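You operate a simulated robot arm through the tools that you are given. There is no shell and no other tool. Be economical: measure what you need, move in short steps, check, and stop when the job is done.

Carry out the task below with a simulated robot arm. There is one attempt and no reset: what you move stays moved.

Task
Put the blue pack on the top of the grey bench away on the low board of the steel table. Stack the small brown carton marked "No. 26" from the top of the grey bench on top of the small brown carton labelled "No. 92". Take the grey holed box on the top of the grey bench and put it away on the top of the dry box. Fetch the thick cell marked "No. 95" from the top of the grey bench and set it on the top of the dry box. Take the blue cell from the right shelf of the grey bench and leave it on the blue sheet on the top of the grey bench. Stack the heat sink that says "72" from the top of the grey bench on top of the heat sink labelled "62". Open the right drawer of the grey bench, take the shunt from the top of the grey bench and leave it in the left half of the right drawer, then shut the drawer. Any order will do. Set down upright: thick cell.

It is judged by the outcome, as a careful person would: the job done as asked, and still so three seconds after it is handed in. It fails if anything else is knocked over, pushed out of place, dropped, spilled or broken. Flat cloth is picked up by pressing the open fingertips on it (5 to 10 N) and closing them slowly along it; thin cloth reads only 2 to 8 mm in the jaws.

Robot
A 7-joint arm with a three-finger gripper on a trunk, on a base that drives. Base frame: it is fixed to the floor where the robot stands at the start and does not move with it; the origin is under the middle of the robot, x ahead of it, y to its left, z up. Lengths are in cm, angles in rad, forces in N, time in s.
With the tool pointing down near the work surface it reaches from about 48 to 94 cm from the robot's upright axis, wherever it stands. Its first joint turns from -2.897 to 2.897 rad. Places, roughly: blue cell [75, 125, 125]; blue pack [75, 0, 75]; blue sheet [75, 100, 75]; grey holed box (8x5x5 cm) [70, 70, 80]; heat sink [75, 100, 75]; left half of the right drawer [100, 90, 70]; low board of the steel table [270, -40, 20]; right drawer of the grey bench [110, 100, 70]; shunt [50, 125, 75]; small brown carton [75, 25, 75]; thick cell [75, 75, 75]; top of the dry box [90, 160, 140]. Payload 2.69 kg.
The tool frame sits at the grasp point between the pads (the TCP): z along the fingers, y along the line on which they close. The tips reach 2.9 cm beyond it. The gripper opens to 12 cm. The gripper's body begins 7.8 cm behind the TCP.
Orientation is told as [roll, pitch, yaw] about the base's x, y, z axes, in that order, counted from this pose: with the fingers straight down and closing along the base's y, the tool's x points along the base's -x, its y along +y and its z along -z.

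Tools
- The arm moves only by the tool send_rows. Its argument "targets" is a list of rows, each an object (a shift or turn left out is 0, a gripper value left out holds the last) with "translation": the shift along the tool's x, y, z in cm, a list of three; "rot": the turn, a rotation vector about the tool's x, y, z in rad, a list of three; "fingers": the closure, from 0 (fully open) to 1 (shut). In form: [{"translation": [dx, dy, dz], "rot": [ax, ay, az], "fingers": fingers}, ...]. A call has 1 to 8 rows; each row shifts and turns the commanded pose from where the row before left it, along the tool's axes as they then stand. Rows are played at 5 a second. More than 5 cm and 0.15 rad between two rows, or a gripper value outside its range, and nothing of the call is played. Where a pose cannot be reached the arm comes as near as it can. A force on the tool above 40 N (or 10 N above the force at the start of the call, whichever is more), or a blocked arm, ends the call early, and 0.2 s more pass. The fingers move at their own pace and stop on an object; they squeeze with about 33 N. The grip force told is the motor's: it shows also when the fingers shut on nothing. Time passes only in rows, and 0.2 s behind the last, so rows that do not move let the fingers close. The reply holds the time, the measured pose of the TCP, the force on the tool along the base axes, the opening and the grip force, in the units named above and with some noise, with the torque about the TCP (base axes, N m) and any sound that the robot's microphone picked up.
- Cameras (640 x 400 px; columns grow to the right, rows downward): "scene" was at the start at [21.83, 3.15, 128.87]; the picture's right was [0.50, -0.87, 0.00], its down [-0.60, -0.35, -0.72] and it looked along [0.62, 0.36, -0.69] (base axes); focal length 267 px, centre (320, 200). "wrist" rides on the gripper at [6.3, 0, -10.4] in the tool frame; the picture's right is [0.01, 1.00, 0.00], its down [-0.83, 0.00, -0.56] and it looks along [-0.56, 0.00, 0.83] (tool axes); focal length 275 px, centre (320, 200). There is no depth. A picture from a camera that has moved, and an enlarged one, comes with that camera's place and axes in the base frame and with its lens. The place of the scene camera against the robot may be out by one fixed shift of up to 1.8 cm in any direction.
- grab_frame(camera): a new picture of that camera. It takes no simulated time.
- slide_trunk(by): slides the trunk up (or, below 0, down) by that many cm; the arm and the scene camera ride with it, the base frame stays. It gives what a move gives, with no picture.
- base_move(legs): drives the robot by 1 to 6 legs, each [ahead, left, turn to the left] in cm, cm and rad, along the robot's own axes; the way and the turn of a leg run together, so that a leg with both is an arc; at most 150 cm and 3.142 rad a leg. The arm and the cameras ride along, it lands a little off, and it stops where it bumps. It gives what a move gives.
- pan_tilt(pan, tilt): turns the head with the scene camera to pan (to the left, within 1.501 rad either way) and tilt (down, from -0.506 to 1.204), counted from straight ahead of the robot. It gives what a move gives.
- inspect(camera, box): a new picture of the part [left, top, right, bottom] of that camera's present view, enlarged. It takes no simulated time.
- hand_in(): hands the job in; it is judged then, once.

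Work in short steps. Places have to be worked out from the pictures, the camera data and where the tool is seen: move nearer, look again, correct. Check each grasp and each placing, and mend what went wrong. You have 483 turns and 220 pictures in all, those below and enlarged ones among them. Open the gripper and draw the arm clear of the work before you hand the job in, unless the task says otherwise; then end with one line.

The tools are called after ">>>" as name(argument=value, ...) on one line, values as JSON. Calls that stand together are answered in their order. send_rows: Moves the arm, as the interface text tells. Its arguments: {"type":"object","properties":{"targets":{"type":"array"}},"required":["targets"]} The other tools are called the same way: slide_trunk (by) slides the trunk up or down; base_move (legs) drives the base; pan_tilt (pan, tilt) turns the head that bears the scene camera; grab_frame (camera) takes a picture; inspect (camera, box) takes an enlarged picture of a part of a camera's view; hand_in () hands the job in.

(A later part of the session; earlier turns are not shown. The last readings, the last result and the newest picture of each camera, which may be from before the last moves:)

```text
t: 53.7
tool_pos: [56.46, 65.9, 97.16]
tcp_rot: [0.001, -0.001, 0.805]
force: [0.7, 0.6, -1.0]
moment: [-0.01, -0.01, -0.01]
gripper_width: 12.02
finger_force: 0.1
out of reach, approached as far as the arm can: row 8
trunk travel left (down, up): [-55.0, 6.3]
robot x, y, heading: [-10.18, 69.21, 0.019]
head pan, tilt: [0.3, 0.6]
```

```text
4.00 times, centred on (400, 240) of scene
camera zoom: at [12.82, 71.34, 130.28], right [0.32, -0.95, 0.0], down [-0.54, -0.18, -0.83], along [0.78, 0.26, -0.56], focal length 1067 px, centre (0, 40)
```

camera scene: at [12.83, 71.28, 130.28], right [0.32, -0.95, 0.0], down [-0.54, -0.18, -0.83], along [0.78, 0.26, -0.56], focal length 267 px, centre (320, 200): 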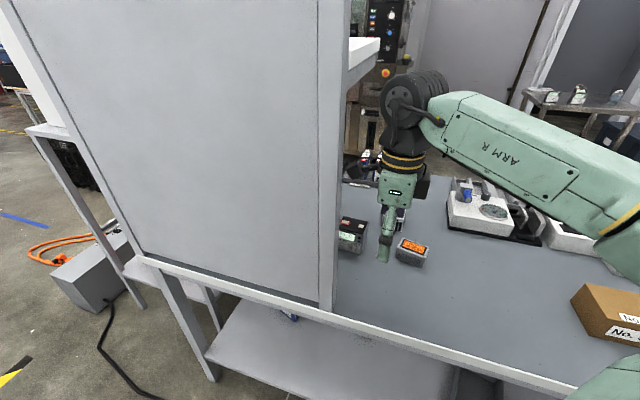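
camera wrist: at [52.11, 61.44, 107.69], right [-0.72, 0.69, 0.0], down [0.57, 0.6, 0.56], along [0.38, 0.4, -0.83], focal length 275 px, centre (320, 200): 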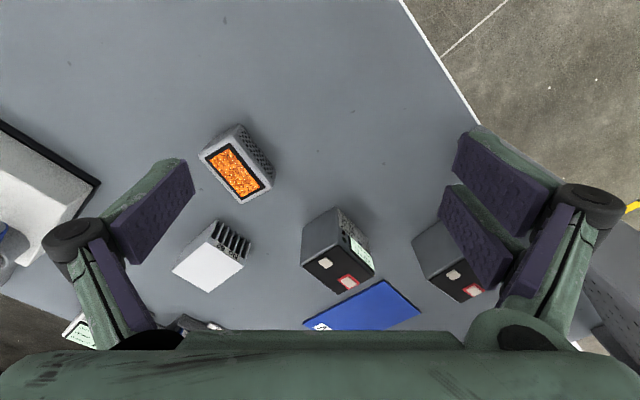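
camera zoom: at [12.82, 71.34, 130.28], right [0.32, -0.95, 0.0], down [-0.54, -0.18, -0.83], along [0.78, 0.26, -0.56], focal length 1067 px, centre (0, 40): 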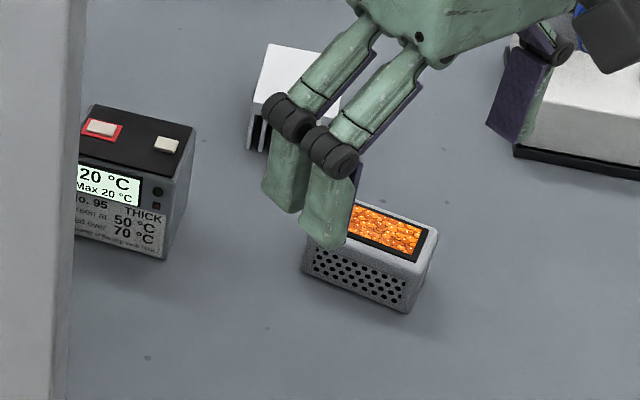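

The near cell is No. 95 ("THICK"), at about (67.9,81), 5.2×6.8×7.5 cm, partly under the shelf edge. The holed box is at about (67.3,65.1), long axis near y; I'll take that first, gripping along its 8 cm length with yaw -0.2.

>>> send_rows(targets=[{"rot": [0, 0, 0.145]}, {"rot": [0, 0, 0.145]}, {"rot": [0, 0, 0.145]}, {"rot": [0, 0, 0.145]}, {"rot": [0, 0, 0.145]}, {"rot": [0, 0, 0.145]}, {"rot": [0, 0, 0.145]}, {}])

>>> grab_frame(camera="wrist")

```text
t: 55.5
tool_pos: [56.36, 65.96, 97.31]
tcp_rot: [0.001, 0.0, -0.212]
force: [0.2, 0.3, 0.3]
moment: [0.03, 0.02, -0.01]
gripper_width: 12.02
finger_force: 0.0
trunk travel left (down, up): [-55.0, 6.3]
robot x, y, heading: [-10.21, 68.79, 0.022]
head pan, tilt: [0.3, 0.6]
```

```text
183 pictures are left
camera wrist: at [50.31, 67.33, 107.78], right [0.2, 0.98, 0.0], down [0.81, -0.17, 0.56], along [0.54, -0.11, -0.83], focal length 275 px, centre (320, 200)
```

wrist: 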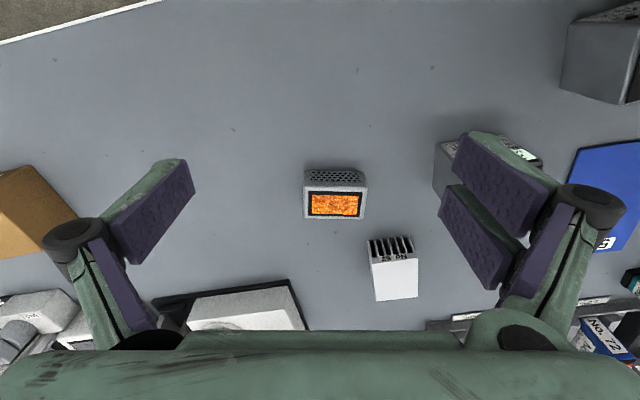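

The box is square to the jaws. I move over it, descend to TCP z≈88 and check.

>>> send_rows(targets=[{"translation": [-4, 0.6, 0]}, {"translation": [-4, 0.6, 0]}, {"translation": [-2.65, 0.63, 1]}, {"translation": [0, 0, 4]}, {"translation": [0, 0, 4]}, {}])

>>> grab_frame(camera="wrist")

```text
t: 56.9
tool_pos: [67.32, 65.42, 88.51]
tcp_rot: [0.003, 0.0, -0.209]
force: [-0.7, -0.6, 0.1]
moment: [-0.02, 0.0, 0.0]
gripper_width: 11.99
finger_force: 0.1
trunk travel left (down, up): [-55.0, 6.3]
robot x, y, heading: [-10.14, 69.21, 0.019]
head pan, tilt: [0.3, 0.6]
```

```text
182 pictures are left
camera wrist: at [61.15, 66.8, 99.04], right [0.2, 0.98, 0.0], down [0.81, -0.17, 0.56], along [0.55, -0.11, -0.83], focal length 275 px, centre (320, 200)
```

wrist: 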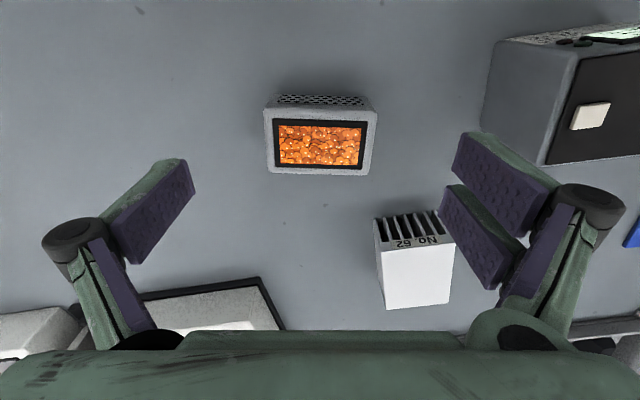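

Centred. I descend to TCP z≈81.8 and close.

>>> send_rows(targets=[{"translation": [0, 0, 3]}, {"translation": [0, 0, 2.5]}, {"translation": [0, 0, 1.2]}, {"fingers": 0.3}, {"fingers": 0.6}, {"fingers": 0.6}, {"fingers": 0.6}])

>>> grab_frame(camera="wrist")

```text
t: 58.5
tool_pos: [67.52, 65.61, 81.64]
tcp_rot: [0.002, 0.001, -0.209]
force: [0.0, 0.5, -0.2]
moment: [0.0, 0.0, -0.03]
gripper_width: 7.16
finger_force: 19.5
trunk travel left (down, up): [-55.0, 6.3]
robot x, y, heading: [-10.37, 68.8, 0.023]
head pan, tilt: [0.3, 0.6]
```

```text
181 pictures are left
camera wrist: at [61.28, 66.86, 92.02], right [0.2, 0.98, 0.0], down [0.81, -0.17, 0.56], along [0.55, -0.11, -0.83], focal length 275 px, centre (320, 200)
```

wrist: 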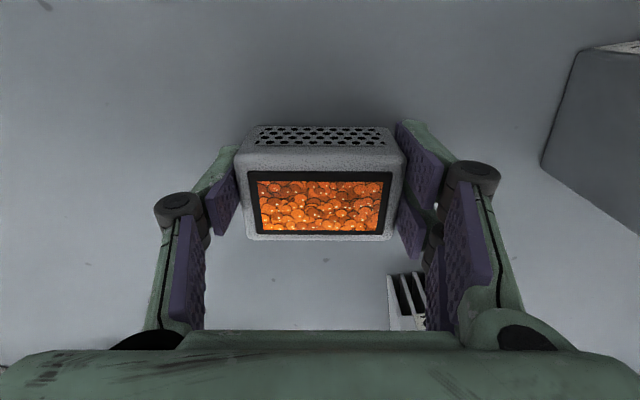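

The box is held at 7.2 cm. I lift it and pull it back toward the robot, clear of the shelf.

>>> send_rows(targets=[{"translation": [0, 0, -1], "fingers": 0.65}, {"translation": [0, 0, -4]}, {"translation": [0, 0, -5]}, {"translation": [1, 0, -4.5]}, {"translation": [4.8, 0, -1]}, {"translation": [4.8, 0, 0]}, {"translation": [4.8, 0, 0]}, {"translation": [4, 0, 0]}])

>>> base_move(legs=[[-18, 0, 0]])

>>> pan_tilt(pan=1.0, tilt=0.2)

>>> grab_frame(camera="scene")

>>> grab_frame(camera="wrist")

```text
t: 60.3
tool_pos: [47.79, 69.36, 96.84]
tcp_rot: [0.001, -0.001, -0.209]
force: [-0.5, -0.8, -0.1]
moment: [0.02, 0.0, -0.04]
gripper_width: 7.13
finger_force: 32.8
trunk travel left (down, up): [-55.0, 6.3]
robot x, y, heading: [-10.1, 68.65, 0.026]
head pan, tilt: [0.3, 0.6]
```

```text
t: 61.9
tool_pos: [29.61, 69.1, 96.86]
tcp_rot: [0.0, -0.001, -0.204]
force: [0.0, -0.8, -0.8]
moment: [-0.01, 0.02, -0.02]
gripper_width: 7.13
finger_force: 33.0
trunk travel left (down, up): [-55.0, 6.3]
robot x, y, heading: [-28.38, 68.5, 0.031]
head pan, tilt: [0.3, 0.6]
```

```text
t: 62.9
tool_pos: [29.51, 69.17, 96.91]
tcp_rot: [0.001, 0.002, -0.204]
force: [-0.2, -0.1, -1.6]
moment: [0.04, 0.04, 0.01]
gripper_width: 7.15
finger_force: 33.1
trunk travel left (down, up): [-55.0, 6.3]
robot x, y, heading: [-28.43, 68.63, 0.028]
head pan, tilt: [1.0, 0.201]
```

```text
180 pictures are left
camera scene: at [-9.05, 76.06, 133.95], right [0.86, -0.52, 0.0], down [-0.1, -0.17, -0.98], along [0.51, 0.84, -0.2], focal length 267 px, centre (320, 200)
```

scene: 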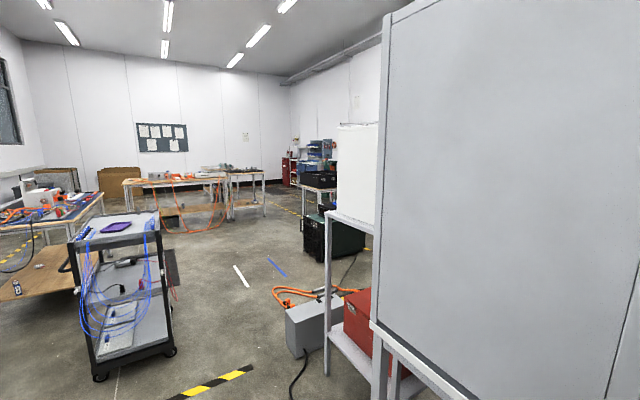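

```text
179 pictures are left
camera wrist: at [23.42, 70.49, 107.26], right [0.2, 0.98, 0.0], down [0.81, -0.17, 0.56], along [0.55, -0.11, -0.83], focal length 275 px, centre (320, 200)
```

wrist: 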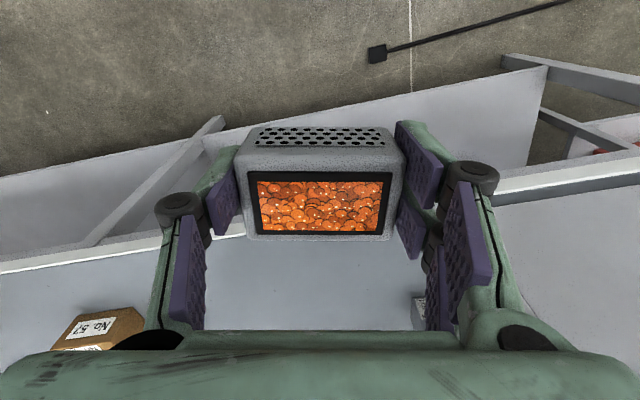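

The dry box (white, top around z≈141) stands past the panel. I drive left 82 cm at this stand-off and look at it.

>>> base_move(legs=[[0, 82, 0]])

>>> pan_tilt(pan=0.1, tilt=0.2)

>>> grab_frame(camera="scene")

```text
t: 69.8
tool_pos: [27.15, 152.87, 96.69]
tcp_rot: [0.0, 0.0, -0.204]
force: [-0.3, 0.2, -1.2]
moment: [0.01, 0.02, -0.02]
gripper_width: 7.13
finger_force: 33.2
trunk travel left (down, up): [-55.0, 6.3]
robot x, y, heading: [-30.98, 152.44, 0.03]
head pan, tilt: [1.0, 0.201]
```

```text
t: 71.0
tool_pos: [27.28, 152.77, 96.89]
tcp_rot: [0.001, 0.0, -0.203]
force: [0.0, 0.7, -1.2]
moment: [0.01, -0.01, 0.0]
gripper_width: 7.12
finger_force: 32.8
trunk travel left (down, up): [-55.0, 6.3]
robot x, y, heading: [-31.22, 152.17, 0.028]
head pan, tilt: [0.099, 0.201]
```

```text
178 pictures are left
camera scene: at [-6.96, 152.91, 133.95], right [0.13, -0.99, 0.0], down [-0.2, -0.03, -0.98], along [0.97, 0.13, -0.2], focal length 267 px, centre (320, 200)
```

scene: 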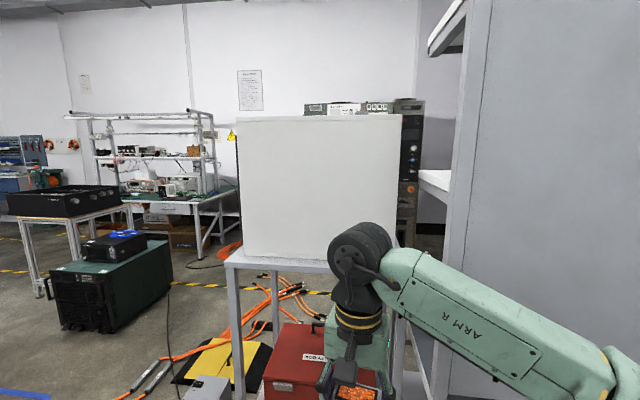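

The dry box faces me at roughly x≈65, y 141–186, top z≈142. I raise the trunk fully and lift the arm to look over its top.

>>> slide_trunk(by=6.2)

>>> send_rows(targets=[{"translation": [0, 0, -5]}, {"translation": [0, 0, -5]}, {"translation": [0, 0, -5]}, {"translation": [0, 0, -5]}, {"translation": [0, 0, -5]}, {"translation": [0, 0, -5]}, {"translation": [0, 0, -5]}, {"translation": [0, 0, -5]}])

>>> send_rows(targets=[{"translation": [0, 0, -5]}, {"translation": [0, 0, -5]}, {}])

>>> grab_frame(camera="wrist")

>>> grab_frame(camera="scene")

```text
t: 72.0
tool_pos: [27.24, 152.77, 103.06]
tcp_rot: [0.001, 0.0, -0.205]
force: [0.5, -0.7, -0.8]
moment: [0.01, 0.06, -0.02]
gripper_width: 7.14
finger_force: 33.0
trunk travel left (down, up): [-61.2, 0.1]
robot x, y, heading: [-31.29, 151.9, 0.025]
head pan, tilt: [0.099, 0.201]
```

```text
t: 73.8
tool_pos: [27.06, 152.89, 119.39]
tcp_rot: [0.006, -0.003, -0.205]
force: [0.4, -0.7, -0.6]
moment: [0.01, -0.01, 0.0]
gripper_width: 7.12
finger_force: 32.8
out of reach, approached as far as the arm can: row 4, 5, 6, 7, 8
trunk travel left (down, up): [-61.2, 0.1]
robot x, y, heading: [-31.11, 152.36, 0.026]
head pan, tilt: [0.099, 0.201]
```

```text
t: 74.6
tool_pos: [26.92, 152.89, 119.46]
tcp_rot: [0.005, -0.001, -0.205]
force: [-0.3, 0.2, -0.2]
moment: [-0.02, 0.03, -0.02]
gripper_width: 7.11
finger_force: 32.8
out of reach, approached as far as the arm can: row 1, 2
trunk travel left (down, up): [-61.2, 0.1]
robot x, y, heading: [-31.36, 152.06, 0.027]
head pan, tilt: [0.099, 0.201]
```

```text
177 pictures are left
camera wrist: at [20.83, 154.16, 129.85], right [0.2, 0.98, 0.01], down [0.81, -0.17, 0.56], along [0.55, -0.11, -0.83], focal length 275 px, centre (320, 200)
```

wrist: 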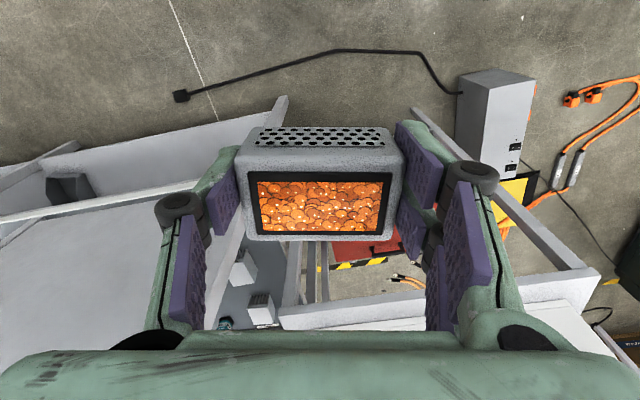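

```text
176 pictures are left
camera scene: at [-6.96, 152.9, 140.15], right [0.13, -0.99, 0.0], down [-0.2, -0.03, -0.98], along [0.97, 0.12, -0.2], focal length 267 px, centre (320, 200)
```

scene: 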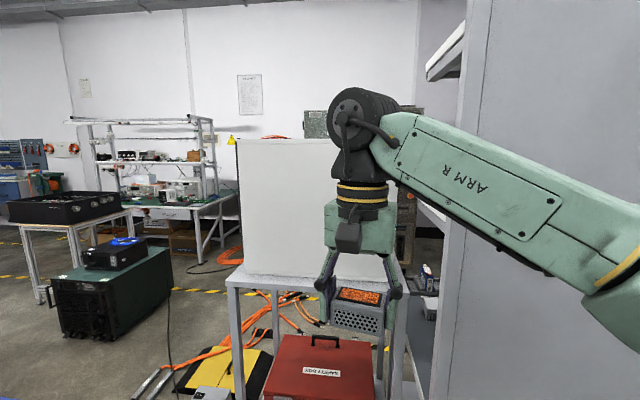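

With the tool vertical the arm tops out at z≈119, so the dry box top needs a tool tilted about 65°, which means gripping both items already tilted. I'll put the holed box down near the bench's back edge and re-grip it tilted, so first I lower and drive back.

>>> base_move(legs=[[0, -95, 0], [20, 0, 0]])

>>> send_rows(targets=[{"translation": [0, 0, 5]}, {"translation": [-2, 0, 4.5]}, {"translation": [-2, 0, 4]}, {"translation": [-2, 0, 4]}, {}])

>>> grab_frame(camera="wrist")

```text
t: 83.4
tool_pos: [48.37, 58.66, 119.36]
tcp_rot: [0.005, 0.0, -0.224]
force: [0.8, 0.1, -0.8]
moment: [-0.01, 0.03, -0.04]
gripper_width: 7.12
finger_force: 32.8
trunk travel left (down, up): [-61.2, 0.1]
robot x, y, heading: [-9.26, 59.15, 0.007]
head pan, tilt: [0.099, 0.201]
```

```text
t: 84.6
tool_pos: [53.72, 57.62, 101.84]
tcp_rot: [0.005, -0.003, -0.223]
force: [-0.4, -0.2, -0.9]
moment: [0.0, -0.03, -0.02]
gripper_width: 7.15
finger_force: 33.2
trunk travel left (down, up): [-61.2, 0.1]
robot x, y, heading: [-9.65, 58.73, 0.005]
head pan, tilt: [0.099, 0.201]
```

```text
175 pictures are left
camera wrist: at [47.66, 58.88, 112.22], right [0.22, 0.98, 0.01], down [0.81, -0.18, 0.56], along [0.55, -0.12, -0.83], focal length 275 px, centre (320, 200)
```

wrist: 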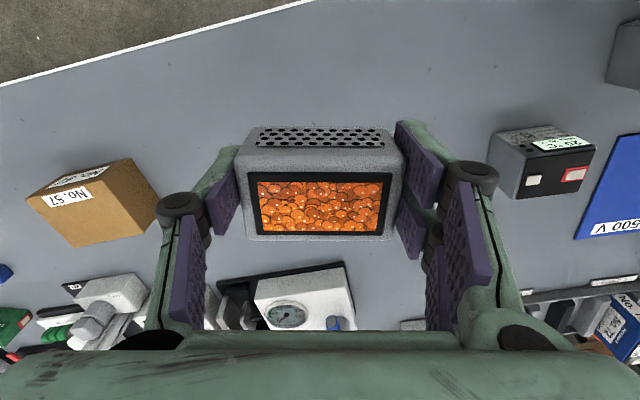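

I square the box to yaw 0 and set it down at about (57, 52).

>>> send_rows(targets=[{"rot": [0, 0, -0.11]}, {"rot": [0, 0, -0.113]}, {"translation": [-3.3, -2.5, 2]}, {"translation": [0, -3.1, 3.5]}, {"translation": [0, 0, 5]}, {"translation": [0, 0, 4]}, {"translation": [0, 0, 3]}, {}])

```text
t: 86.4
tool_pos: [57.12, 51.92, 84.32]
tcp_rot: [0.004, -0.002, -0.002]
force: [-0.2, -0.1, -1.1]
moment: [0.0, 0.0, -0.02]
gripper_width: 7.12
finger_force: 33.4
trunk travel left (down, up): [-61.2, 0.1]
robot x, y, heading: [-9.66, 59.15, 0.011]
head pan, tilt: [0.099, 0.201]
```

Now the last 2.7 cm in small steps.

>>> send_rows(targets=[{"translation": [0, 0, 1.5]}, {"translation": [0, 0, 0.7]}, {"translation": [0, 0, 0.3]}, {"translation": [0, 0, 0.2]}, {}])

```text
t: 87.6
tool_pos: [57.49, 51.9, 81.67]
tcp_rot: [0.006, -0.004, -0.004]
force: [-0.1, -0.6, -0.6]
moment: [-0.01, 0.01, -0.02]
gripper_width: 7.13
finger_force: 32.8
trunk travel left (down, up): [-61.2, 0.1]
robot x, y, heading: [-9.21, 59.26, 0.008]
head pan, tilt: [0.099, 0.201]
```

>>> send_rows(targets=[{"translation": [0, 0, 0.15]}, {"translation": [0, 0, 0.15]}, {}])

```text
t: 88.4
tool_pos: [57.47, 51.87, 81.54]
tcp_rot: [0.003, -0.002, -0.003]
force: [0.9, -1.2, 7.7]
moment: [-0.34, 0.16, 0.05]
gripper_width: 7.17
finger_force: 33.0
trunk travel left (down, up): [-61.2, 0.1]
robot x, y, heading: [-9.54, 58.97, 0.013]
head pan, tilt: [0.099, 0.201]
```

Contact felt. I release, rise, and turn the wrist by π so the camera will be on top when tilted.

>>> send_rows(targets=[{"fingers": 0.2}, {"fingers": 0}, {}, {"translation": [0, 0, -4]}, {"translation": [0, 0, -5]}, {"translation": [0, 0, -5]}, {"rot": [0, 0, 0.15]}, {"rot": [0, 0, 0.15]}])

>>> send_rows(targets=[{"rot": [0, 0, 0.15]}, {"rot": [0, 0, 0.15]}, {"rot": [0, 0, 0.15]}, {"rot": [0, 0, 0.15]}, {"rot": [0, 0, 0.15]}, {"rot": [0, 0, 0.15]}, {"rot": [0, 0, 0.15]}, {"rot": [0, 0, 0.15]}])

>>> send_rows(targets=[{"rot": [0, 0, 0.15]}, {"rot": [0, 0, 0.15]}, {"rot": [0, 0, 0.15]}, {"rot": [0, 0, 0.15]}, {"rot": [0, 0, 0.15]}, {"rot": [0, 0, 0.15]}, {"rot": [0, 0, 0.15]}, {"rot": [0, 0, 0.15]}])

>>> send_rows(targets=[{"rot": [0, 0, 0.15]}, {"rot": [0, 0, 0.15]}, {"rot": [0, 0, 0.138]}, {}])

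>>> grab_frame(camera="wrist")

```text
t: 90.2
tool_pos: [57.35, 51.68, 95.51]
tcp_rot: [0.006, -0.003, -0.303]
force: [0.3, 0.6, -0.3]
moment: [-0.07, 0.03, -0.04]
gripper_width: 12.0
finger_force: 0.0
trunk travel left (down, up): [-61.2, 0.1]
robot x, y, heading: [-9.67, 59.46, 0.009]
head pan, tilt: [0.099, 0.201]
```

```text
t: 92.0
tool_pos: [57.37, 51.83, 95.35]
tcp_rot: [0.003, 0.003, -1.502]
force: [-0.2, -0.4, -0.1]
moment: [-0.02, -0.02, -0.01]
gripper_width: 11.97
finger_force: 0.0
trunk travel left (down, up): [-61.2, 0.1]
robot x, y, heading: [-9.51, 59.05, 0.003]
head pan, tilt: [0.099, 0.201]
```

```text
t: 93.8
tool_pos: [57.41, 51.74, 95.44]
tcp_rot: [-0.002, 0.004, -2.703]
force: [-0.2, -0.1, 0.5]
moment: [0.0, 0.01, -0.02]
gripper_width: 12.0
finger_force: 0.0
trunk travel left (down, up): [-61.2, 0.1]
robot x, y, heading: [-9.72, 59.17, 0.008]
head pan, tilt: [0.099, 0.201]
```

```text
t: 94.8
tool_pos: [57.47, 51.9, 95.47]
tcp_rot: [-0.004, 0.003, -3.139]
force: [0.5, 1.0, -0.1]
moment: [-0.02, -0.01, 0.01]
gripper_width: 11.99
finger_force: 0.1
trunk travel left (down, up): [-61.2, 0.1]
robot x, y, heading: [-9.61, 59.46, 0.006]
head pan, tilt: [0.099, 0.201]
```

```text
174 pictures are left
camera wrist: at [63.79, 51.82, 105.91], right [0.01, -1.0, 0.0], down [-0.83, -0.01, 0.55], along [-0.55, 0.0, -0.83], focal length 275 px, centre (320, 200)
```

wrist: 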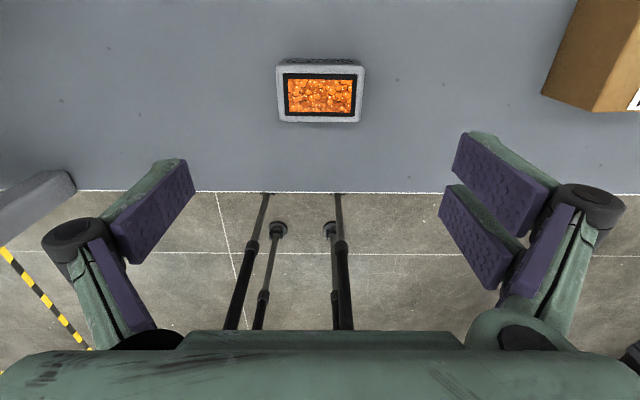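

The camera orientation works. Now I tilt the tool forward by about 64°.

>>> send_rows(targets=[{"rot": [0, 0.14, 0]}, {"rot": [0, 0.14, 0]}, {"rot": [0, 0.14, 0]}, {"rot": [0, 0.14, 0]}, {"rot": [0, 0.14, 0]}, {"rot": [0, 0.14, 0]}, {"rot": [0, 0.14, 0]}, {"rot": [0, 0.14, 0]}])

>>> grab_frame(camera="wrist")

>>> pan_tilt(pan=-0.1, tilt=0.8)

>>> grab_frame(camera="scene")

```text
t: 96.6
tool_pos: [60.08, 50.85, 95.75]
tcp_rot: [-0.014, 1.123, 3.133]
force: [0.4, -0.4, 0.0]
moment: [0.0, 0.02, 0.02]
gripper_width: 11.99
finger_force: 0.1
out of reach, approached as far as the arm can: row 7, 8
trunk travel left (down, up): [-61.2, 0.1]
robot x, y, heading: [-9.09, 59.27, 0.009]
head pan, tilt: [0.099, 0.201]
```

```text
173 pictures are left
camera wrist: at [53.47, 50.85, 106.03], right [0.01, -1.0, 0.0], down [-0.86, 0.0, -0.51], along [0.51, 0.0, -0.86], focal length 275 px, centre (320, 200)
```

wrist: 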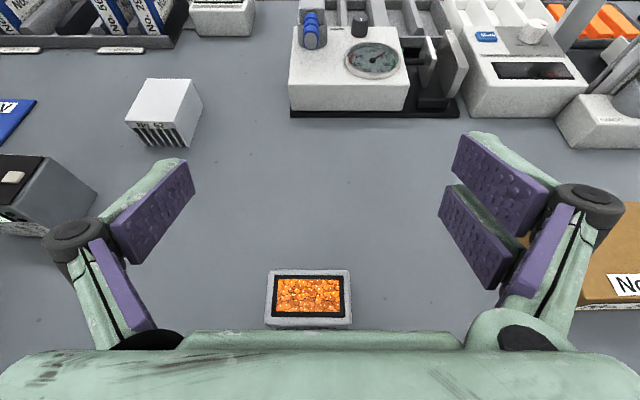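

```text
t: 97.6
tool_pos: [60.05, 50.76, 95.75]
tcp_rot: [-0.011, 1.12, 3.135]
force: [-0.4, 0.9, 0.2]
moment: [-0.02, -0.03, -0.04]
gripper_width: 12.0
finger_force: 0.0
trunk travel left (down, up): [-61.2, 0.1]
robot x, y, heading: [-9.71, 59.14, 0.005]
head pan, tilt: [-0.099, 0.799]
```

```text
172 pictures are left
camera scene: at [13.13, 57.51, 134.8], right [-0.09, -1.0, 0.0], down [-0.71, 0.07, -0.7], along [0.69, -0.06, -0.72], focal length 267 px, centre (320, 200)
```

scene: 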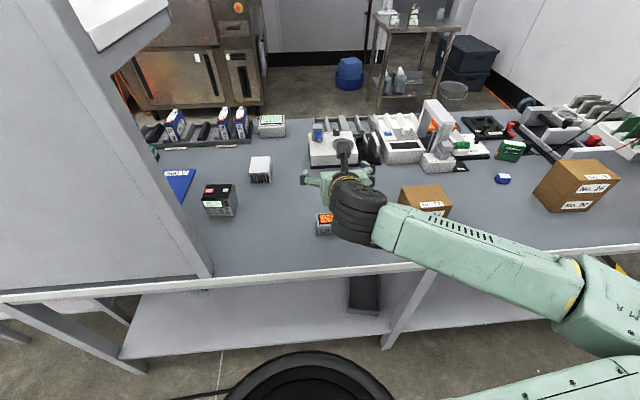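

The tilt works but is near the fold limit, so I back the base 15 cm to straighten the arm, then check the pose.

>>> base_move(legs=[[-15, 0, 0]])

>>> send_rows(targets=[{"translation": [0, 0, 0], "fingers": 0}, {}])

```text
t: 99.0
tool_pos: [44.54, 50.4, 95.81]
tcp_rot: [-0.01, 1.123, 3.13]
force: [0.1, -0.5, 0.1]
moment: [-0.02, 0.02, 0.0]
gripper_width: 12.0
finger_force: 0.1
trunk travel left (down, up): [-61.2, 0.1]
robot x, y, heading: [-25.11, 59.15, 0.002]
head pan, tilt: [-0.099, 0.799]
```

```text
t: 99.6
tool_pos: [44.72, 50.46, 95.8]
tcp_rot: [-0.011, 1.122, 3.132]
force: [0.5, -0.1, -0.8]
moment: [0.0, -0.01, 0.02]
gripper_width: 12.03
finger_force: 0.1
trunk travel left (down, up): [-61.2, 0.1]
robot x, y, heading: [-25.4, 59.27, 0.006]
head pan, tilt: [-0.099, 0.799]
```

Now I go down to the pre-grasp behind the box and look.

>>> send_rows(targets=[{"translation": [-2.98, -0.35, 2.35]}, {"translation": [-2.98, -0.35, 2.35]}, {"translation": [-2.98, -0.35, 2.35]}, {"translation": [-2.98, -0.35, 2.35]}, {}])

>>> grab_frame(camera="wrist")

```text
t: 100.8
tool_pos: [47.81, 51.71, 81.45]
tcp_rot: [-0.031, 1.117, 3.129]
force: [-0.5, -0.4, -0.2]
moment: [-0.02, -0.01, -0.01]
gripper_width: 12.01
finger_force: 0.0
out of reach, approached as far as the arm can: row 4
trunk travel left (down, up): [-61.2, 0.1]
robot x, y, heading: [-25.21, 59.06, 0.007]
head pan, tilt: [-0.099, 0.799]
```

```text
171 pictures are left
camera wrist: at [41.16, 51.56, 91.75], right [0.02, -1.0, -0.01], down [-0.86, -0.01, -0.5], along [0.5, 0.02, -0.86], focal length 275 px, centre (320, 200)
```

wrist: 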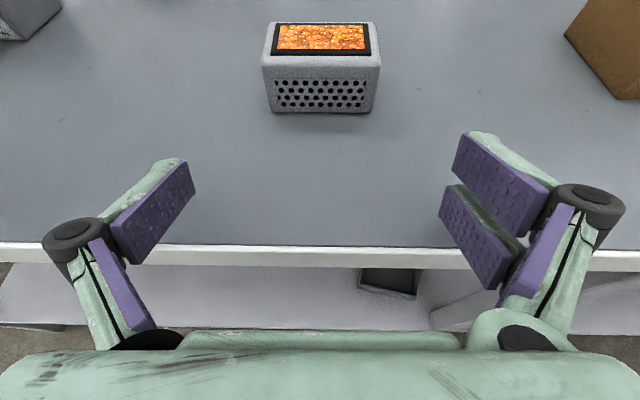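

Aligned with the box. I slide forward with the fingers straddling it.

>>> send_rows(targets=[{"translation": [1.95, -0.1, 4.3]}, {"translation": [1.95, -0.1, 4.3]}, {}])

>>> grab_frame(camera="wrist")

```text
t: 101.6
tool_pos: [49.59, 50.79, 80.42]
tcp_rot: [-0.009, 1.137, -3.139]
force: [-1.2, -13.4, 33.0]
moment: [-2.43, 0.08, -0.12]
gripper_width: 12.01
finger_force: 0.1
out of reach, approached as far as the arm can: row 1, 2
trunk travel left (down, up): [-61.2, 0.1]
robot x, y, heading: [-24.96, 58.47, -0.0]
head pan, tilt: [-0.099, 0.799]
```

```text
170 pictures are left
camera wrist: at [42.91, 50.76, 90.57], right [0.01, -1.0, 0.0], down [-0.85, -0.01, -0.52], along [0.52, 0.0, -0.85], focal length 275 px, centre (320, 200)
```

wrist: 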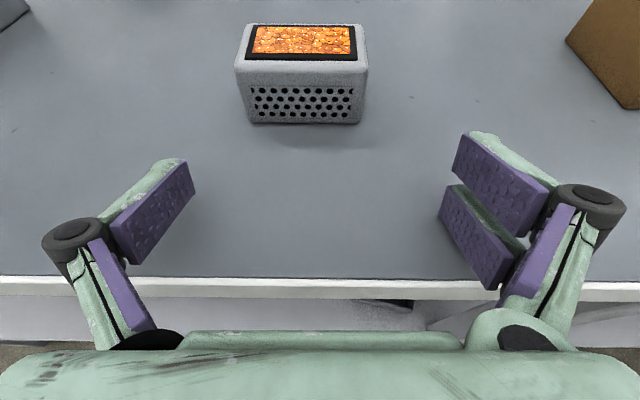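

The arm is at its inner fold limit and the fingertips brushed the bench (33 N). I raise a little and back the base another 12 cm.

>>> send_rows(targets=[{"translation": [2.7, 0, -1.3]}, {}])

>>> base_move(legs=[[-12, -5, 0]])

```text
t: 102.2
tool_pos: [49.7, 51.09, 82.82]
tcp_rot: [-0.012, 1.12, 3.128]
force: [-0.8, 0.4, 0.4]
moment: [0.0, 0.02, 0.04]
gripper_width: 12.0
finger_force: 0.1
trunk travel left (down, up): [-61.2, 0.1]
robot x, y, heading: [-25.2, 58.76, 0.008]
head pan, tilt: [-0.099, 0.799]
```

```text
t: 103.5
tool_pos: [38.0, 45.77, 83.1]
tcp_rot: [-0.01, 1.122, 3.128]
force: [-0.8, 0.1, 0.7]
moment: [0.0, 0.01, 0.0]
gripper_width: 12.03
finger_force: 0.0
trunk travel left (down, up): [-61.2, 0.1]
robot x, y, heading: [-36.87, 54.64, 0.001]
head pan, tilt: [-0.099, 0.799]
```

Now I re-approach from further back.

>>> send_rows(targets=[{"translation": [1.3, -2.03, 2.7]}, {"translation": [1.3, -2.03, 2.7]}, {"translation": [1.3, -2.03, 2.7]}, {}])

>>> grab_frame(camera="wrist")

```text
t: 104.5
tool_pos: [38.85, 46.45, 82.99]
tcp_rot: [-0.011, 1.121, 3.126]
force: [0.2, 0.3, 0.5]
moment: [-0.01, 0.02, 0.02]
gripper_width: 12.04
finger_force: 0.1
out of reach, approached as far as the arm can: row 1, 2, 3
trunk travel left (down, up): [-61.2, 0.1]
robot x, y, heading: [-36.93, 54.09, -0.004]
head pan, tilt: [-0.099, 0.799]
```

```text
169 pictures are left
camera wrist: at [32.34, 46.55, 93.23], right [0.0, -1.0, 0.0], down [-0.86, 0.0, -0.51], along [0.51, 0.0, -0.86], focal length 275 px, centre (320, 200)
```

wrist: 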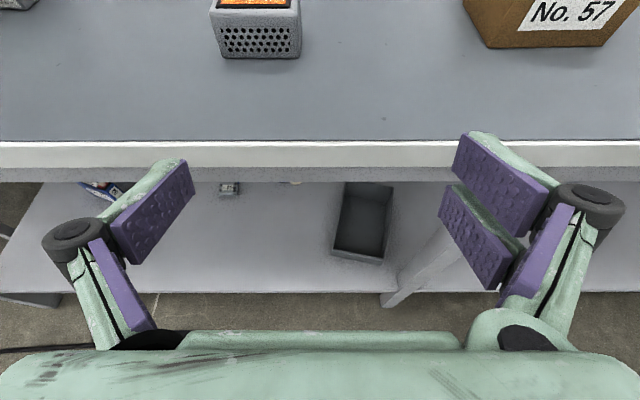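

The limit is the wrist bending up relative to the forearm; lowering the trunk fixes that. I back off 20 cm, lower the trunk 40, and then raise the arm by the same.

>>> base_move(legs=[[-20, 5, 0]])

>>> slide_trunk(by=-40)

>>> send_rows(targets=[{"translation": [4.5, 0, -2.17]}, {"translation": [4.5, 0, -2.17]}, {"translation": [4.5, 0, -2.17]}, {"translation": [4.5, 0, -2.17]}, {"translation": [4.5, 0, -2.17]}, {"translation": [4.5, 0, -2.17]}, {"translation": [4.5, 0, -2.17]}, {"translation": [4.5, 0, -2.17]}])

```text
t: 106.1
tool_pos: [19.27, 51.54, 83.09]
tcp_rot: [-0.012, 1.12, 3.131]
force: [0.4, 0.0, -0.5]
moment: [0.03, 0.0, -0.01]
gripper_width: 12.01
finger_force: 0.0
trunk travel left (down, up): [-61.2, 0.1]
robot x, y, heading: [-56.52, 58.73, 0.005]
head pan, tilt: [-0.099, 0.799]
```

```text
t: 109.4
tool_pos: [19.77, 49.78, 48.32]
tcp_rot: [0.373, 1.105, -2.776]
force: [0.3, 0.1, 0.3]
moment: [-0.02, -0.01, -0.01]
gripper_width: 12.0
finger_force: 0.1
trunk travel left (down, up): [-24.6, 36.7]
robot x, y, heading: [-56.43, 58.71, 0.004]
head pan, tilt: [-0.099, 0.799]
stopped: the arm was blocked; the commanded pose is now the measured one
```

```text
t: 111.2
tool_pos: [19.14, 56.13, 87.67]
tcp_rot: [0.342, 1.106, -2.807]
force: [-0.1, -0.1, -0.2]
moment: [0.01, 0.0, 0.02]
gripper_width: 11.99
finger_force: 0.1
trunk travel left (down, up): [-24.6, 36.7]
robot x, y, heading: [-56.42, 58.97, -0.001]
head pan, tilt: [-0.099, 0.799]
```

The trunk stopped after 36.6 cm as the arm touched something (likely the robot's own base). I check the scene.

>>> grab_frame(camera="scene")

>>> grab_frame(camera="wrist")

```text
168 pictures are left
camera scene: at [-33.66, 57.17, 98.22], right [-0.1, -1.0, 0.0], down [-0.71, 0.07, -0.7], along [0.69, -0.07, -0.72], focal length 267 px, centre (320, 200)
```

scene: 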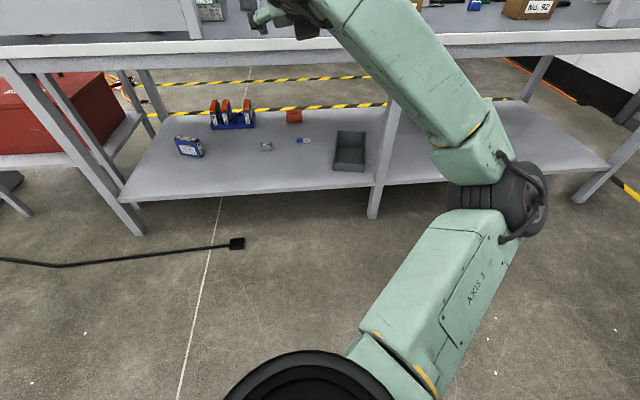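

```text
167 pictures are left
camera wrist: at [12.31, 57.55, 97.7], right [0.03, -0.99, 0.16], down [-0.86, -0.1, -0.51], along [0.52, -0.12, -0.85], focal length 275 px, centre (320, 200)
```

wrist: 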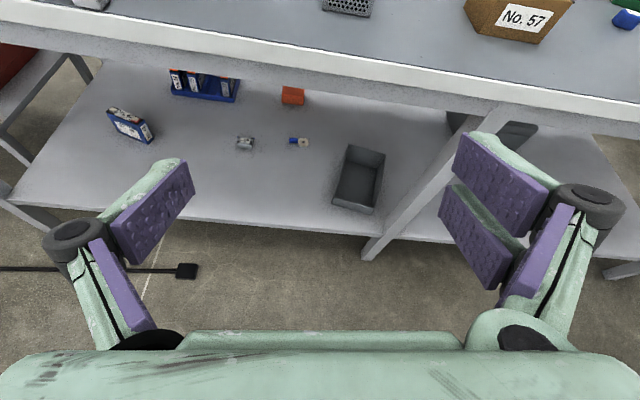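

Nothing is disturbed. I correct the tool's small roll and heading errors, then approach the box.

>>> send_rows(targets=[{"rot": [0, 0, 0.09]}, {"rot": [0, 0, 0.09]}, {"rot": [0.044, 0, -0.02]}, {}])

>>> base_move(legs=[[20, -5, 0]])

>>> grab_frame(camera="wrist")

```text
t: 112.2
tool_pos: [19.06, 55.87, 87.73]
tcp_rot: [-0.027, 1.134, 3.116]
force: [1.1, -0.8, -0.5]
moment: [0.0, -0.03, -0.01]
gripper_width: 11.99
finger_force: 0.0
trunk travel left (down, up): [-24.6, 36.7]
robot x, y, heading: [-56.03, 59.01, 0.001]
head pan, tilt: [-0.099, 0.799]
```

```text
t: 113.8
tool_pos: [39.27, 50.59, 87.76]
tcp_rot: [-0.024, 1.135, 3.114]
force: [0.1, -0.2, 1.8]
moment: [-0.03, 0.03, 0.0]
gripper_width: 11.98
finger_force: 0.1
trunk travel left (down, up): [-24.6, 36.7]
robot x, y, heading: [-36.37, 53.96, 0.002]
head pan, tilt: [-0.099, 0.799]
```

```text
166 pictures are left
camera wrist: at [32.42, 50.7, 97.91], right [0.0, -1.0, -0.01], down [-0.85, 0.01, -0.52], along [0.52, 0.0, -0.85], focal length 275 px, centre (320, 200)
```

wrist: 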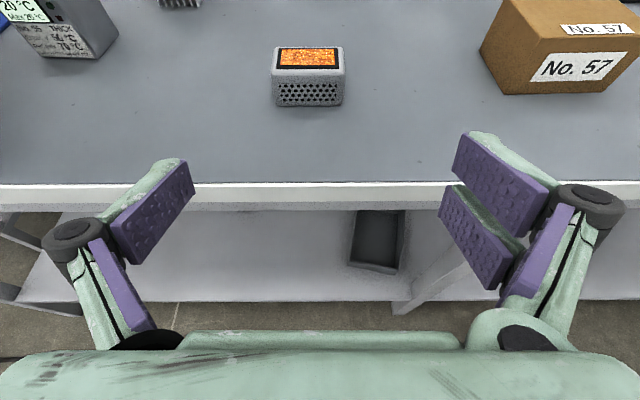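

On course. I advance along the tool axis in four steps to straddle the box.

>>> send_rows(targets=[{"translation": [0.33, -0.4, 4.7]}, {"translation": [0.33, -0.4, 4.7]}, {"translation": [0.33, -0.4, 4.7]}, {}])

>>> grab_frame(camera="wrist")

```text
t: 114.8
tool_pos: [52.37, 51.66, 83.16]
tcp_rot: [-0.024, 1.136, 3.112]
force: [0.3, 0.0, -0.4]
moment: [0.02, -0.02, -0.02]
gripper_width: 12.01
finger_force: 0.0
trunk travel left (down, up): [-24.6, 36.7]
robot x, y, heading: [-36.13, 53.88, 0.002]
head pan, tilt: [-0.099, 0.799]
```

```text
165 pictures are left
camera wrist: at [45.63, 51.68, 93.28], right [0.0, -1.0, -0.01], down [-0.85, 0.01, -0.52], along [0.52, 0.0, -0.85], focal length 275 px, centre (320, 200)
```

wrist: 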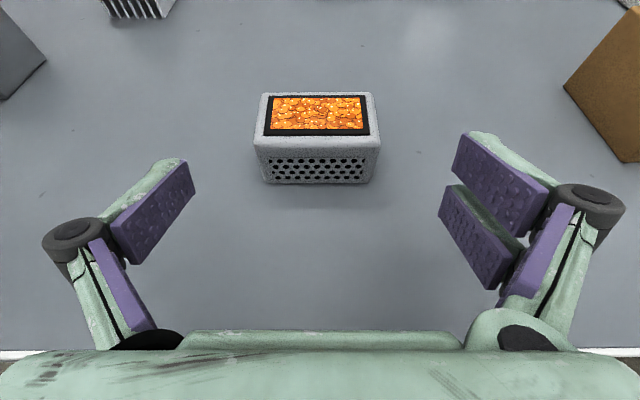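

Centred. Final 5 cm in, then close.

>>> send_rows(targets=[{"translation": [0.15, -0.05, 2.6]}, {"translation": [0.15, -0.05, 2.6]}, {}, {"fingers": 0.3}, {"fingers": 0.6}, {"fingers": 0.65}, {"fingers": 0.65}])

>>> grab_frame(camera="wrist")

```text
t: 116.4
tool_pos: [57.15, 51.7, 81.08]
tcp_rot: [-0.023, 1.141, 3.112]
force: [-0.5, -6.0, 13.0]
moment: [-0.72, -0.14, -0.13]
gripper_width: 7.2
finger_force: 16.2
trunk travel left (down, up): [-24.6, 36.7]
robot x, y, heading: [-36.09, 53.85, -0.002]
head pan, tilt: [-0.099, 0.799]
```

```text
164 pictures are left
camera wrist: at [50.38, 51.78, 91.21], right [-0.01, -1.0, -0.01], down [-0.85, 0.01, -0.52], along [0.52, 0.0, -0.85], focal length 275 px, centre (320, 200)
```

wrist: 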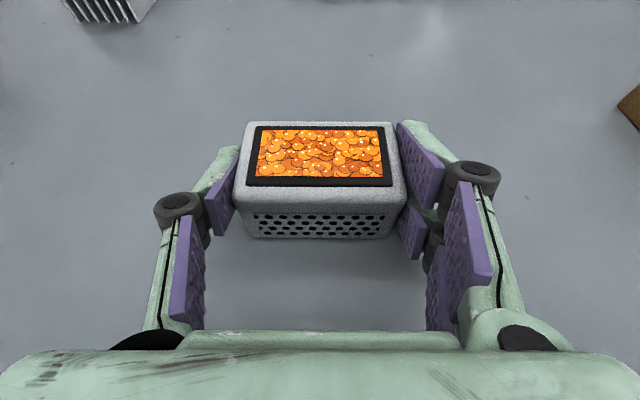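

The box is gripped. I lift, back out, and drive left to the dry box.

>>> send_rows(targets=[{"translation": [1.8, 0, -0.84]}, {"translation": [3.6, 0, -1.7]}, {"translation": [3.6, 0, -1.7]}, {"translation": [3.6, 0, -1.7]}, {}])

>>> base_move(legs=[[-25, 0, 0], [0, 110, 0]])

>>> slide_trunk(by=36.6)

>>> pan_tilt(pan=0.0, tilt=0.2)

>>> grab_frame(camera="scene")

>>> grab_frame(camera="wrist")

```text
t: 117.6
tool_pos: [57.18, 51.67, 94.48]
tcp_rot: [-0.024, 1.135, 3.114]
force: [0.4, -0.6, -0.9]
moment: [-0.04, -0.03, 0.01]
gripper_width: 7.16
finger_force: 33.0
trunk travel left (down, up): [-24.6, 36.7]
robot x, y, heading: [-36.56, 53.76, 0.002]
head pan, tilt: [-0.099, 0.799]
```

```text
t: 128.0
tool_pos: [31.36, 164.83, 94.42]
tcp_rot: [-0.024, 1.138, 3.129]
force: [-1.1, 0.4, -0.9]
moment: [-0.02, 0.0, 0.01]
gripper_width: 7.14
finger_force: 32.2
trunk travel left (down, up): [-24.6, 36.7]
robot x, y, heading: [-62.01, 165.01, 0.014]
head pan, tilt: [-0.099, 0.799]
```

```text
t: 131.6
tool_pos: [31.31, 164.84, 130.97]
tcp_rot: [-0.024, 1.135, 3.131]
force: [0.2, -0.4, -1.5]
moment: [0.0, 0.0, 0.0]
gripper_width: 7.14
finger_force: 32.8
trunk travel left (down, up): [-61.2, 0.1]
robot x, y, heading: [-62.58, 165.18, 0.018]
head pan, tilt: [-0.099, 0.799]
```

```text
t: 132.6
tool_pos: [31.35, 164.71, 130.99]
tcp_rot: [-0.025, 1.135, 3.131]
force: [-0.1, -0.8, -0.7]
moment: [0.02, 0.0, 0.0]
gripper_width: 7.13
finger_force: 32.5
trunk travel left (down, up): [-61.2, 0.1]
robot x, y, heading: [-62.24, 165.32, 0.02]
head pan, tilt: [0.0, 0.201]
```

```text
163 pictures are left
camera scene: at [-38.29, 164.7, 140.19], right [0.02, -1.0, 0.0], down [-0.2, 0.0, -0.98], along [0.98, 0.02, -0.2], focal length 267 px, centre (320, 200)
```

scene: 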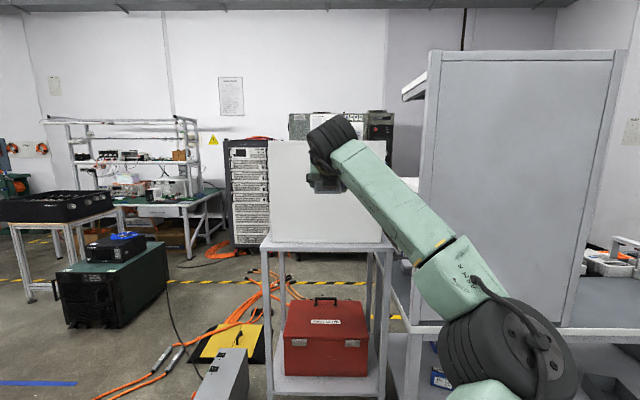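

```text
162 pictures are left
camera wrist: at [24.49, 164.65, 141.18], right [0.01, -1.0, -0.01], down [-0.85, -0.01, -0.52], along [0.52, 0.01, -0.85], focal length 275 px, centre (320, 200)
```

wrist: 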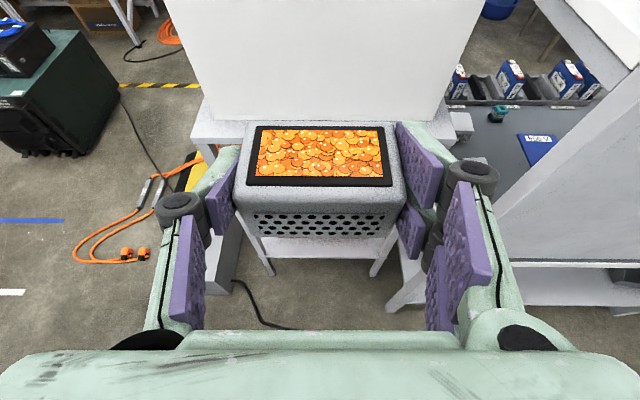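

The dry box front face is at x≈67, y 142–188, top z≈142. I retract and raise the arm so it can clear the top.

>>> send_rows(targets=[{"translation": [0.52, 0, -4.5]}, {"translation": [0.52, 0, -4.5]}, {"translation": [0.52, 0, -4.5]}, {"translation": [0.52, 0, -4.5]}, {"translation": [0.52, 0, -4.5]}, {"translation": [0.52, 0, -4.5]}, {"translation": [0.52, 0, -4.5]}, {"translation": [0.52, 0, -4.5]}])

>>> grab_frame(camera="wrist")

```text
t: 134.3
tool_pos: [0.82, 163.49, 148.46]
tcp_rot: [-0.03, 1.141, 3.128]
force: [-0.3, -0.2, -1.9]
moment: [0.01, -0.01, 0.04]
gripper_width: 7.14
finger_force: 33.0
out of reach, approached as far as the arm can: row 8
trunk travel left (down, up): [-61.2, 0.1]
robot x, y, heading: [-62.62, 165.34, 0.017]
head pan, tilt: [0.0, 0.201]
```

```text
161 pictures are left
camera wrist: at [-6.06, 163.29, 158.64], right [0.01, -1.0, -0.01], down [-0.85, -0.01, -0.52], along [0.52, 0.01, -0.85], focal length 275 px, centre (320, 200)
```

wrist: 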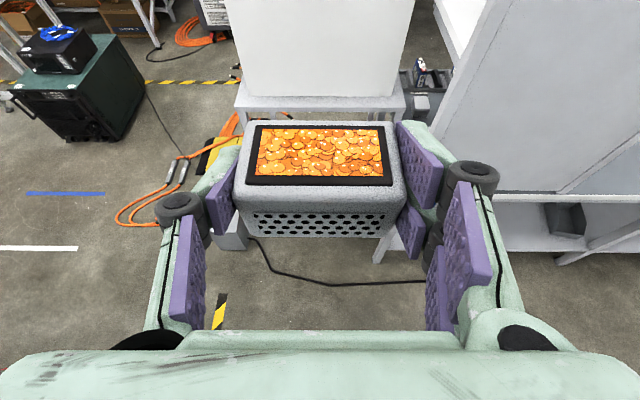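

The box now rides 3 cm above the dry box's top level. Before driving in, I check where the elbow is relative to the shelf panel.

>>> grab_frame(camera="scene")

```text
160 pictures are left
camera scene: at [-38.37, 164.57, 140.21], right [0.02, -1.0, 0.0], down [-0.2, 0.0, -0.98], along [0.98, 0.02, -0.2], focal length 267 px, centre (320, 200)
```

scene: 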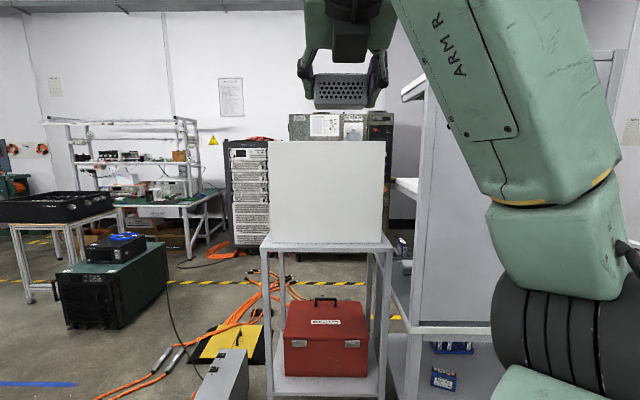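

To keep the elbow clear of the panel, I'll place the box toward the left of the dry box top (y≈181). I shift left 17 cm and drive forward most of the way, then look.

>>> base_move(legs=[[0, 17, 0], [55, 0, -0.02]])

>>> grab_frame(camera="wrist")

>>> grab_frame(camera="scene")

```text
t: 139.1
tool_pos: [55.1, 180.03, 148.38]
tcp_rot: [-0.028, 1.141, 3.112]
force: [0.4, 1.3, -0.4]
moment: [0.02, 0.01, 0.0]
gripper_width: 7.13
finger_force: 32.7
trunk travel left (down, up): [-61.2, 0.1]
robot x, y, heading: [-8.07, 182.89, 0.001]
head pan, tilt: [0.0, 0.201]
```

```text
159 pictures are left
camera wrist: at [48.29, 180.06, 158.57], right [0.0, -1.0, -0.01], down [-0.85, 0.0, -0.52], along [0.52, 0.01, -0.85], focal length 275 px, centre (320, 200)
```

wrist: 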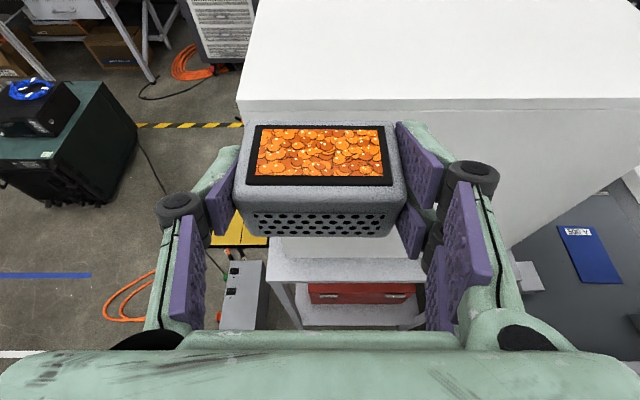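

```text
158 pictures are left
camera scene: at [15.97, 181.77, 140.19], right [0.0, -1.0, 0.0], down [-0.2, 0.0, -0.98], along [0.98, 0.0, -0.2], focal length 267 px, centre (320, 200)
```

scene: 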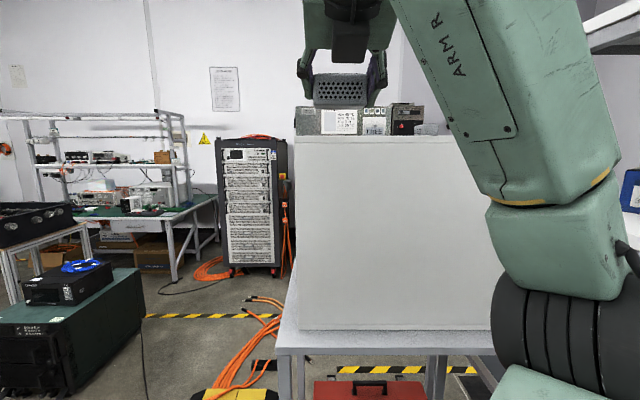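

The dry box's front edge is at x≈69 and its left edge at y≈187.6, with a clear top. I advance 22 cm.

>>> base_move(legs=[[22, 0, 0]])

>>> grab_frame(camera="wrist")

>>> grab_frame(camera="scene")

```text
t: 140.7
tool_pos: [76.65, 179.94, 148.46]
tcp_rot: [-0.028, 1.138, 3.112]
force: [0.0, -0.6, -1.2]
moment: [0.02, 0.04, 0.0]
gripper_width: 7.11
finger_force: 33.2
trunk travel left (down, up): [-61.2, 0.1]
robot x, y, heading: [13.68, 182.88, -0.003]
head pan, tilt: [0.0, 0.201]
```

```text
157 pictures are left
camera wrist: at [69.91, 179.9, 158.55], right [0.0, -1.0, -0.01], down [-0.85, 0.01, -0.52], along [0.52, 0.0, -0.85], focal length 275 px, centre (320, 200)
```

wrist: 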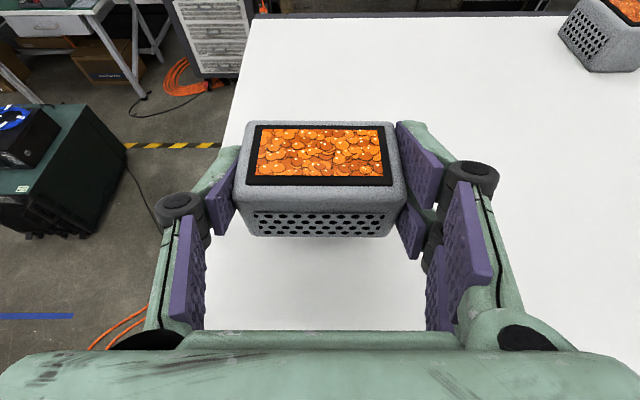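

```text
156 pictures are left
camera scene: at [37.59, 181.7, 140.18], right [0.0, -1.0, 0.0], down [-0.2, 0.0, -0.98], along [0.98, 0.0, -0.2], focal length 267 px, centre (320, 200)
```

scene: 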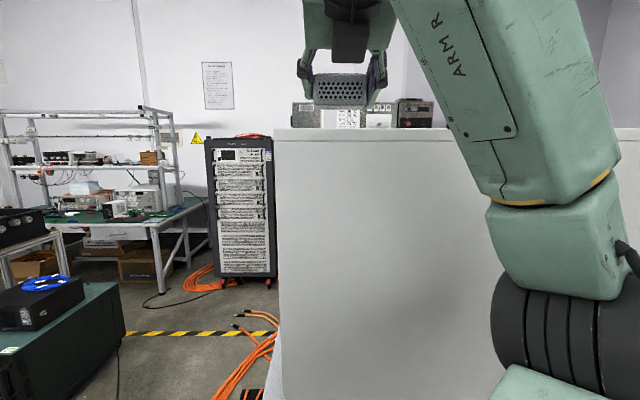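

A similar box already sits at the back of the top. I lower in small steps until contact.

>>> send_rows(targets=[{"translation": [-0.9, 0, 0.42]}, {"translation": [-0.9, 0, 0.42]}, {"translation": [-0.63, 0, 0.3]}, {}])

```text
t: 141.7
tool_pos: [76.57, 180.04, 145.83]
tcp_rot: [-0.027, 1.139, 3.109]
force: [-0.1, -0.3, -1.5]
moment: [0.02, 0.02, 0.01]
gripper_width: 7.13
finger_force: 32.6
trunk travel left (down, up): [-61.2, 0.1]
robot x, y, heading: [13.57, 182.52, -0.004]
head pan, tilt: [0.0, 0.201]
```

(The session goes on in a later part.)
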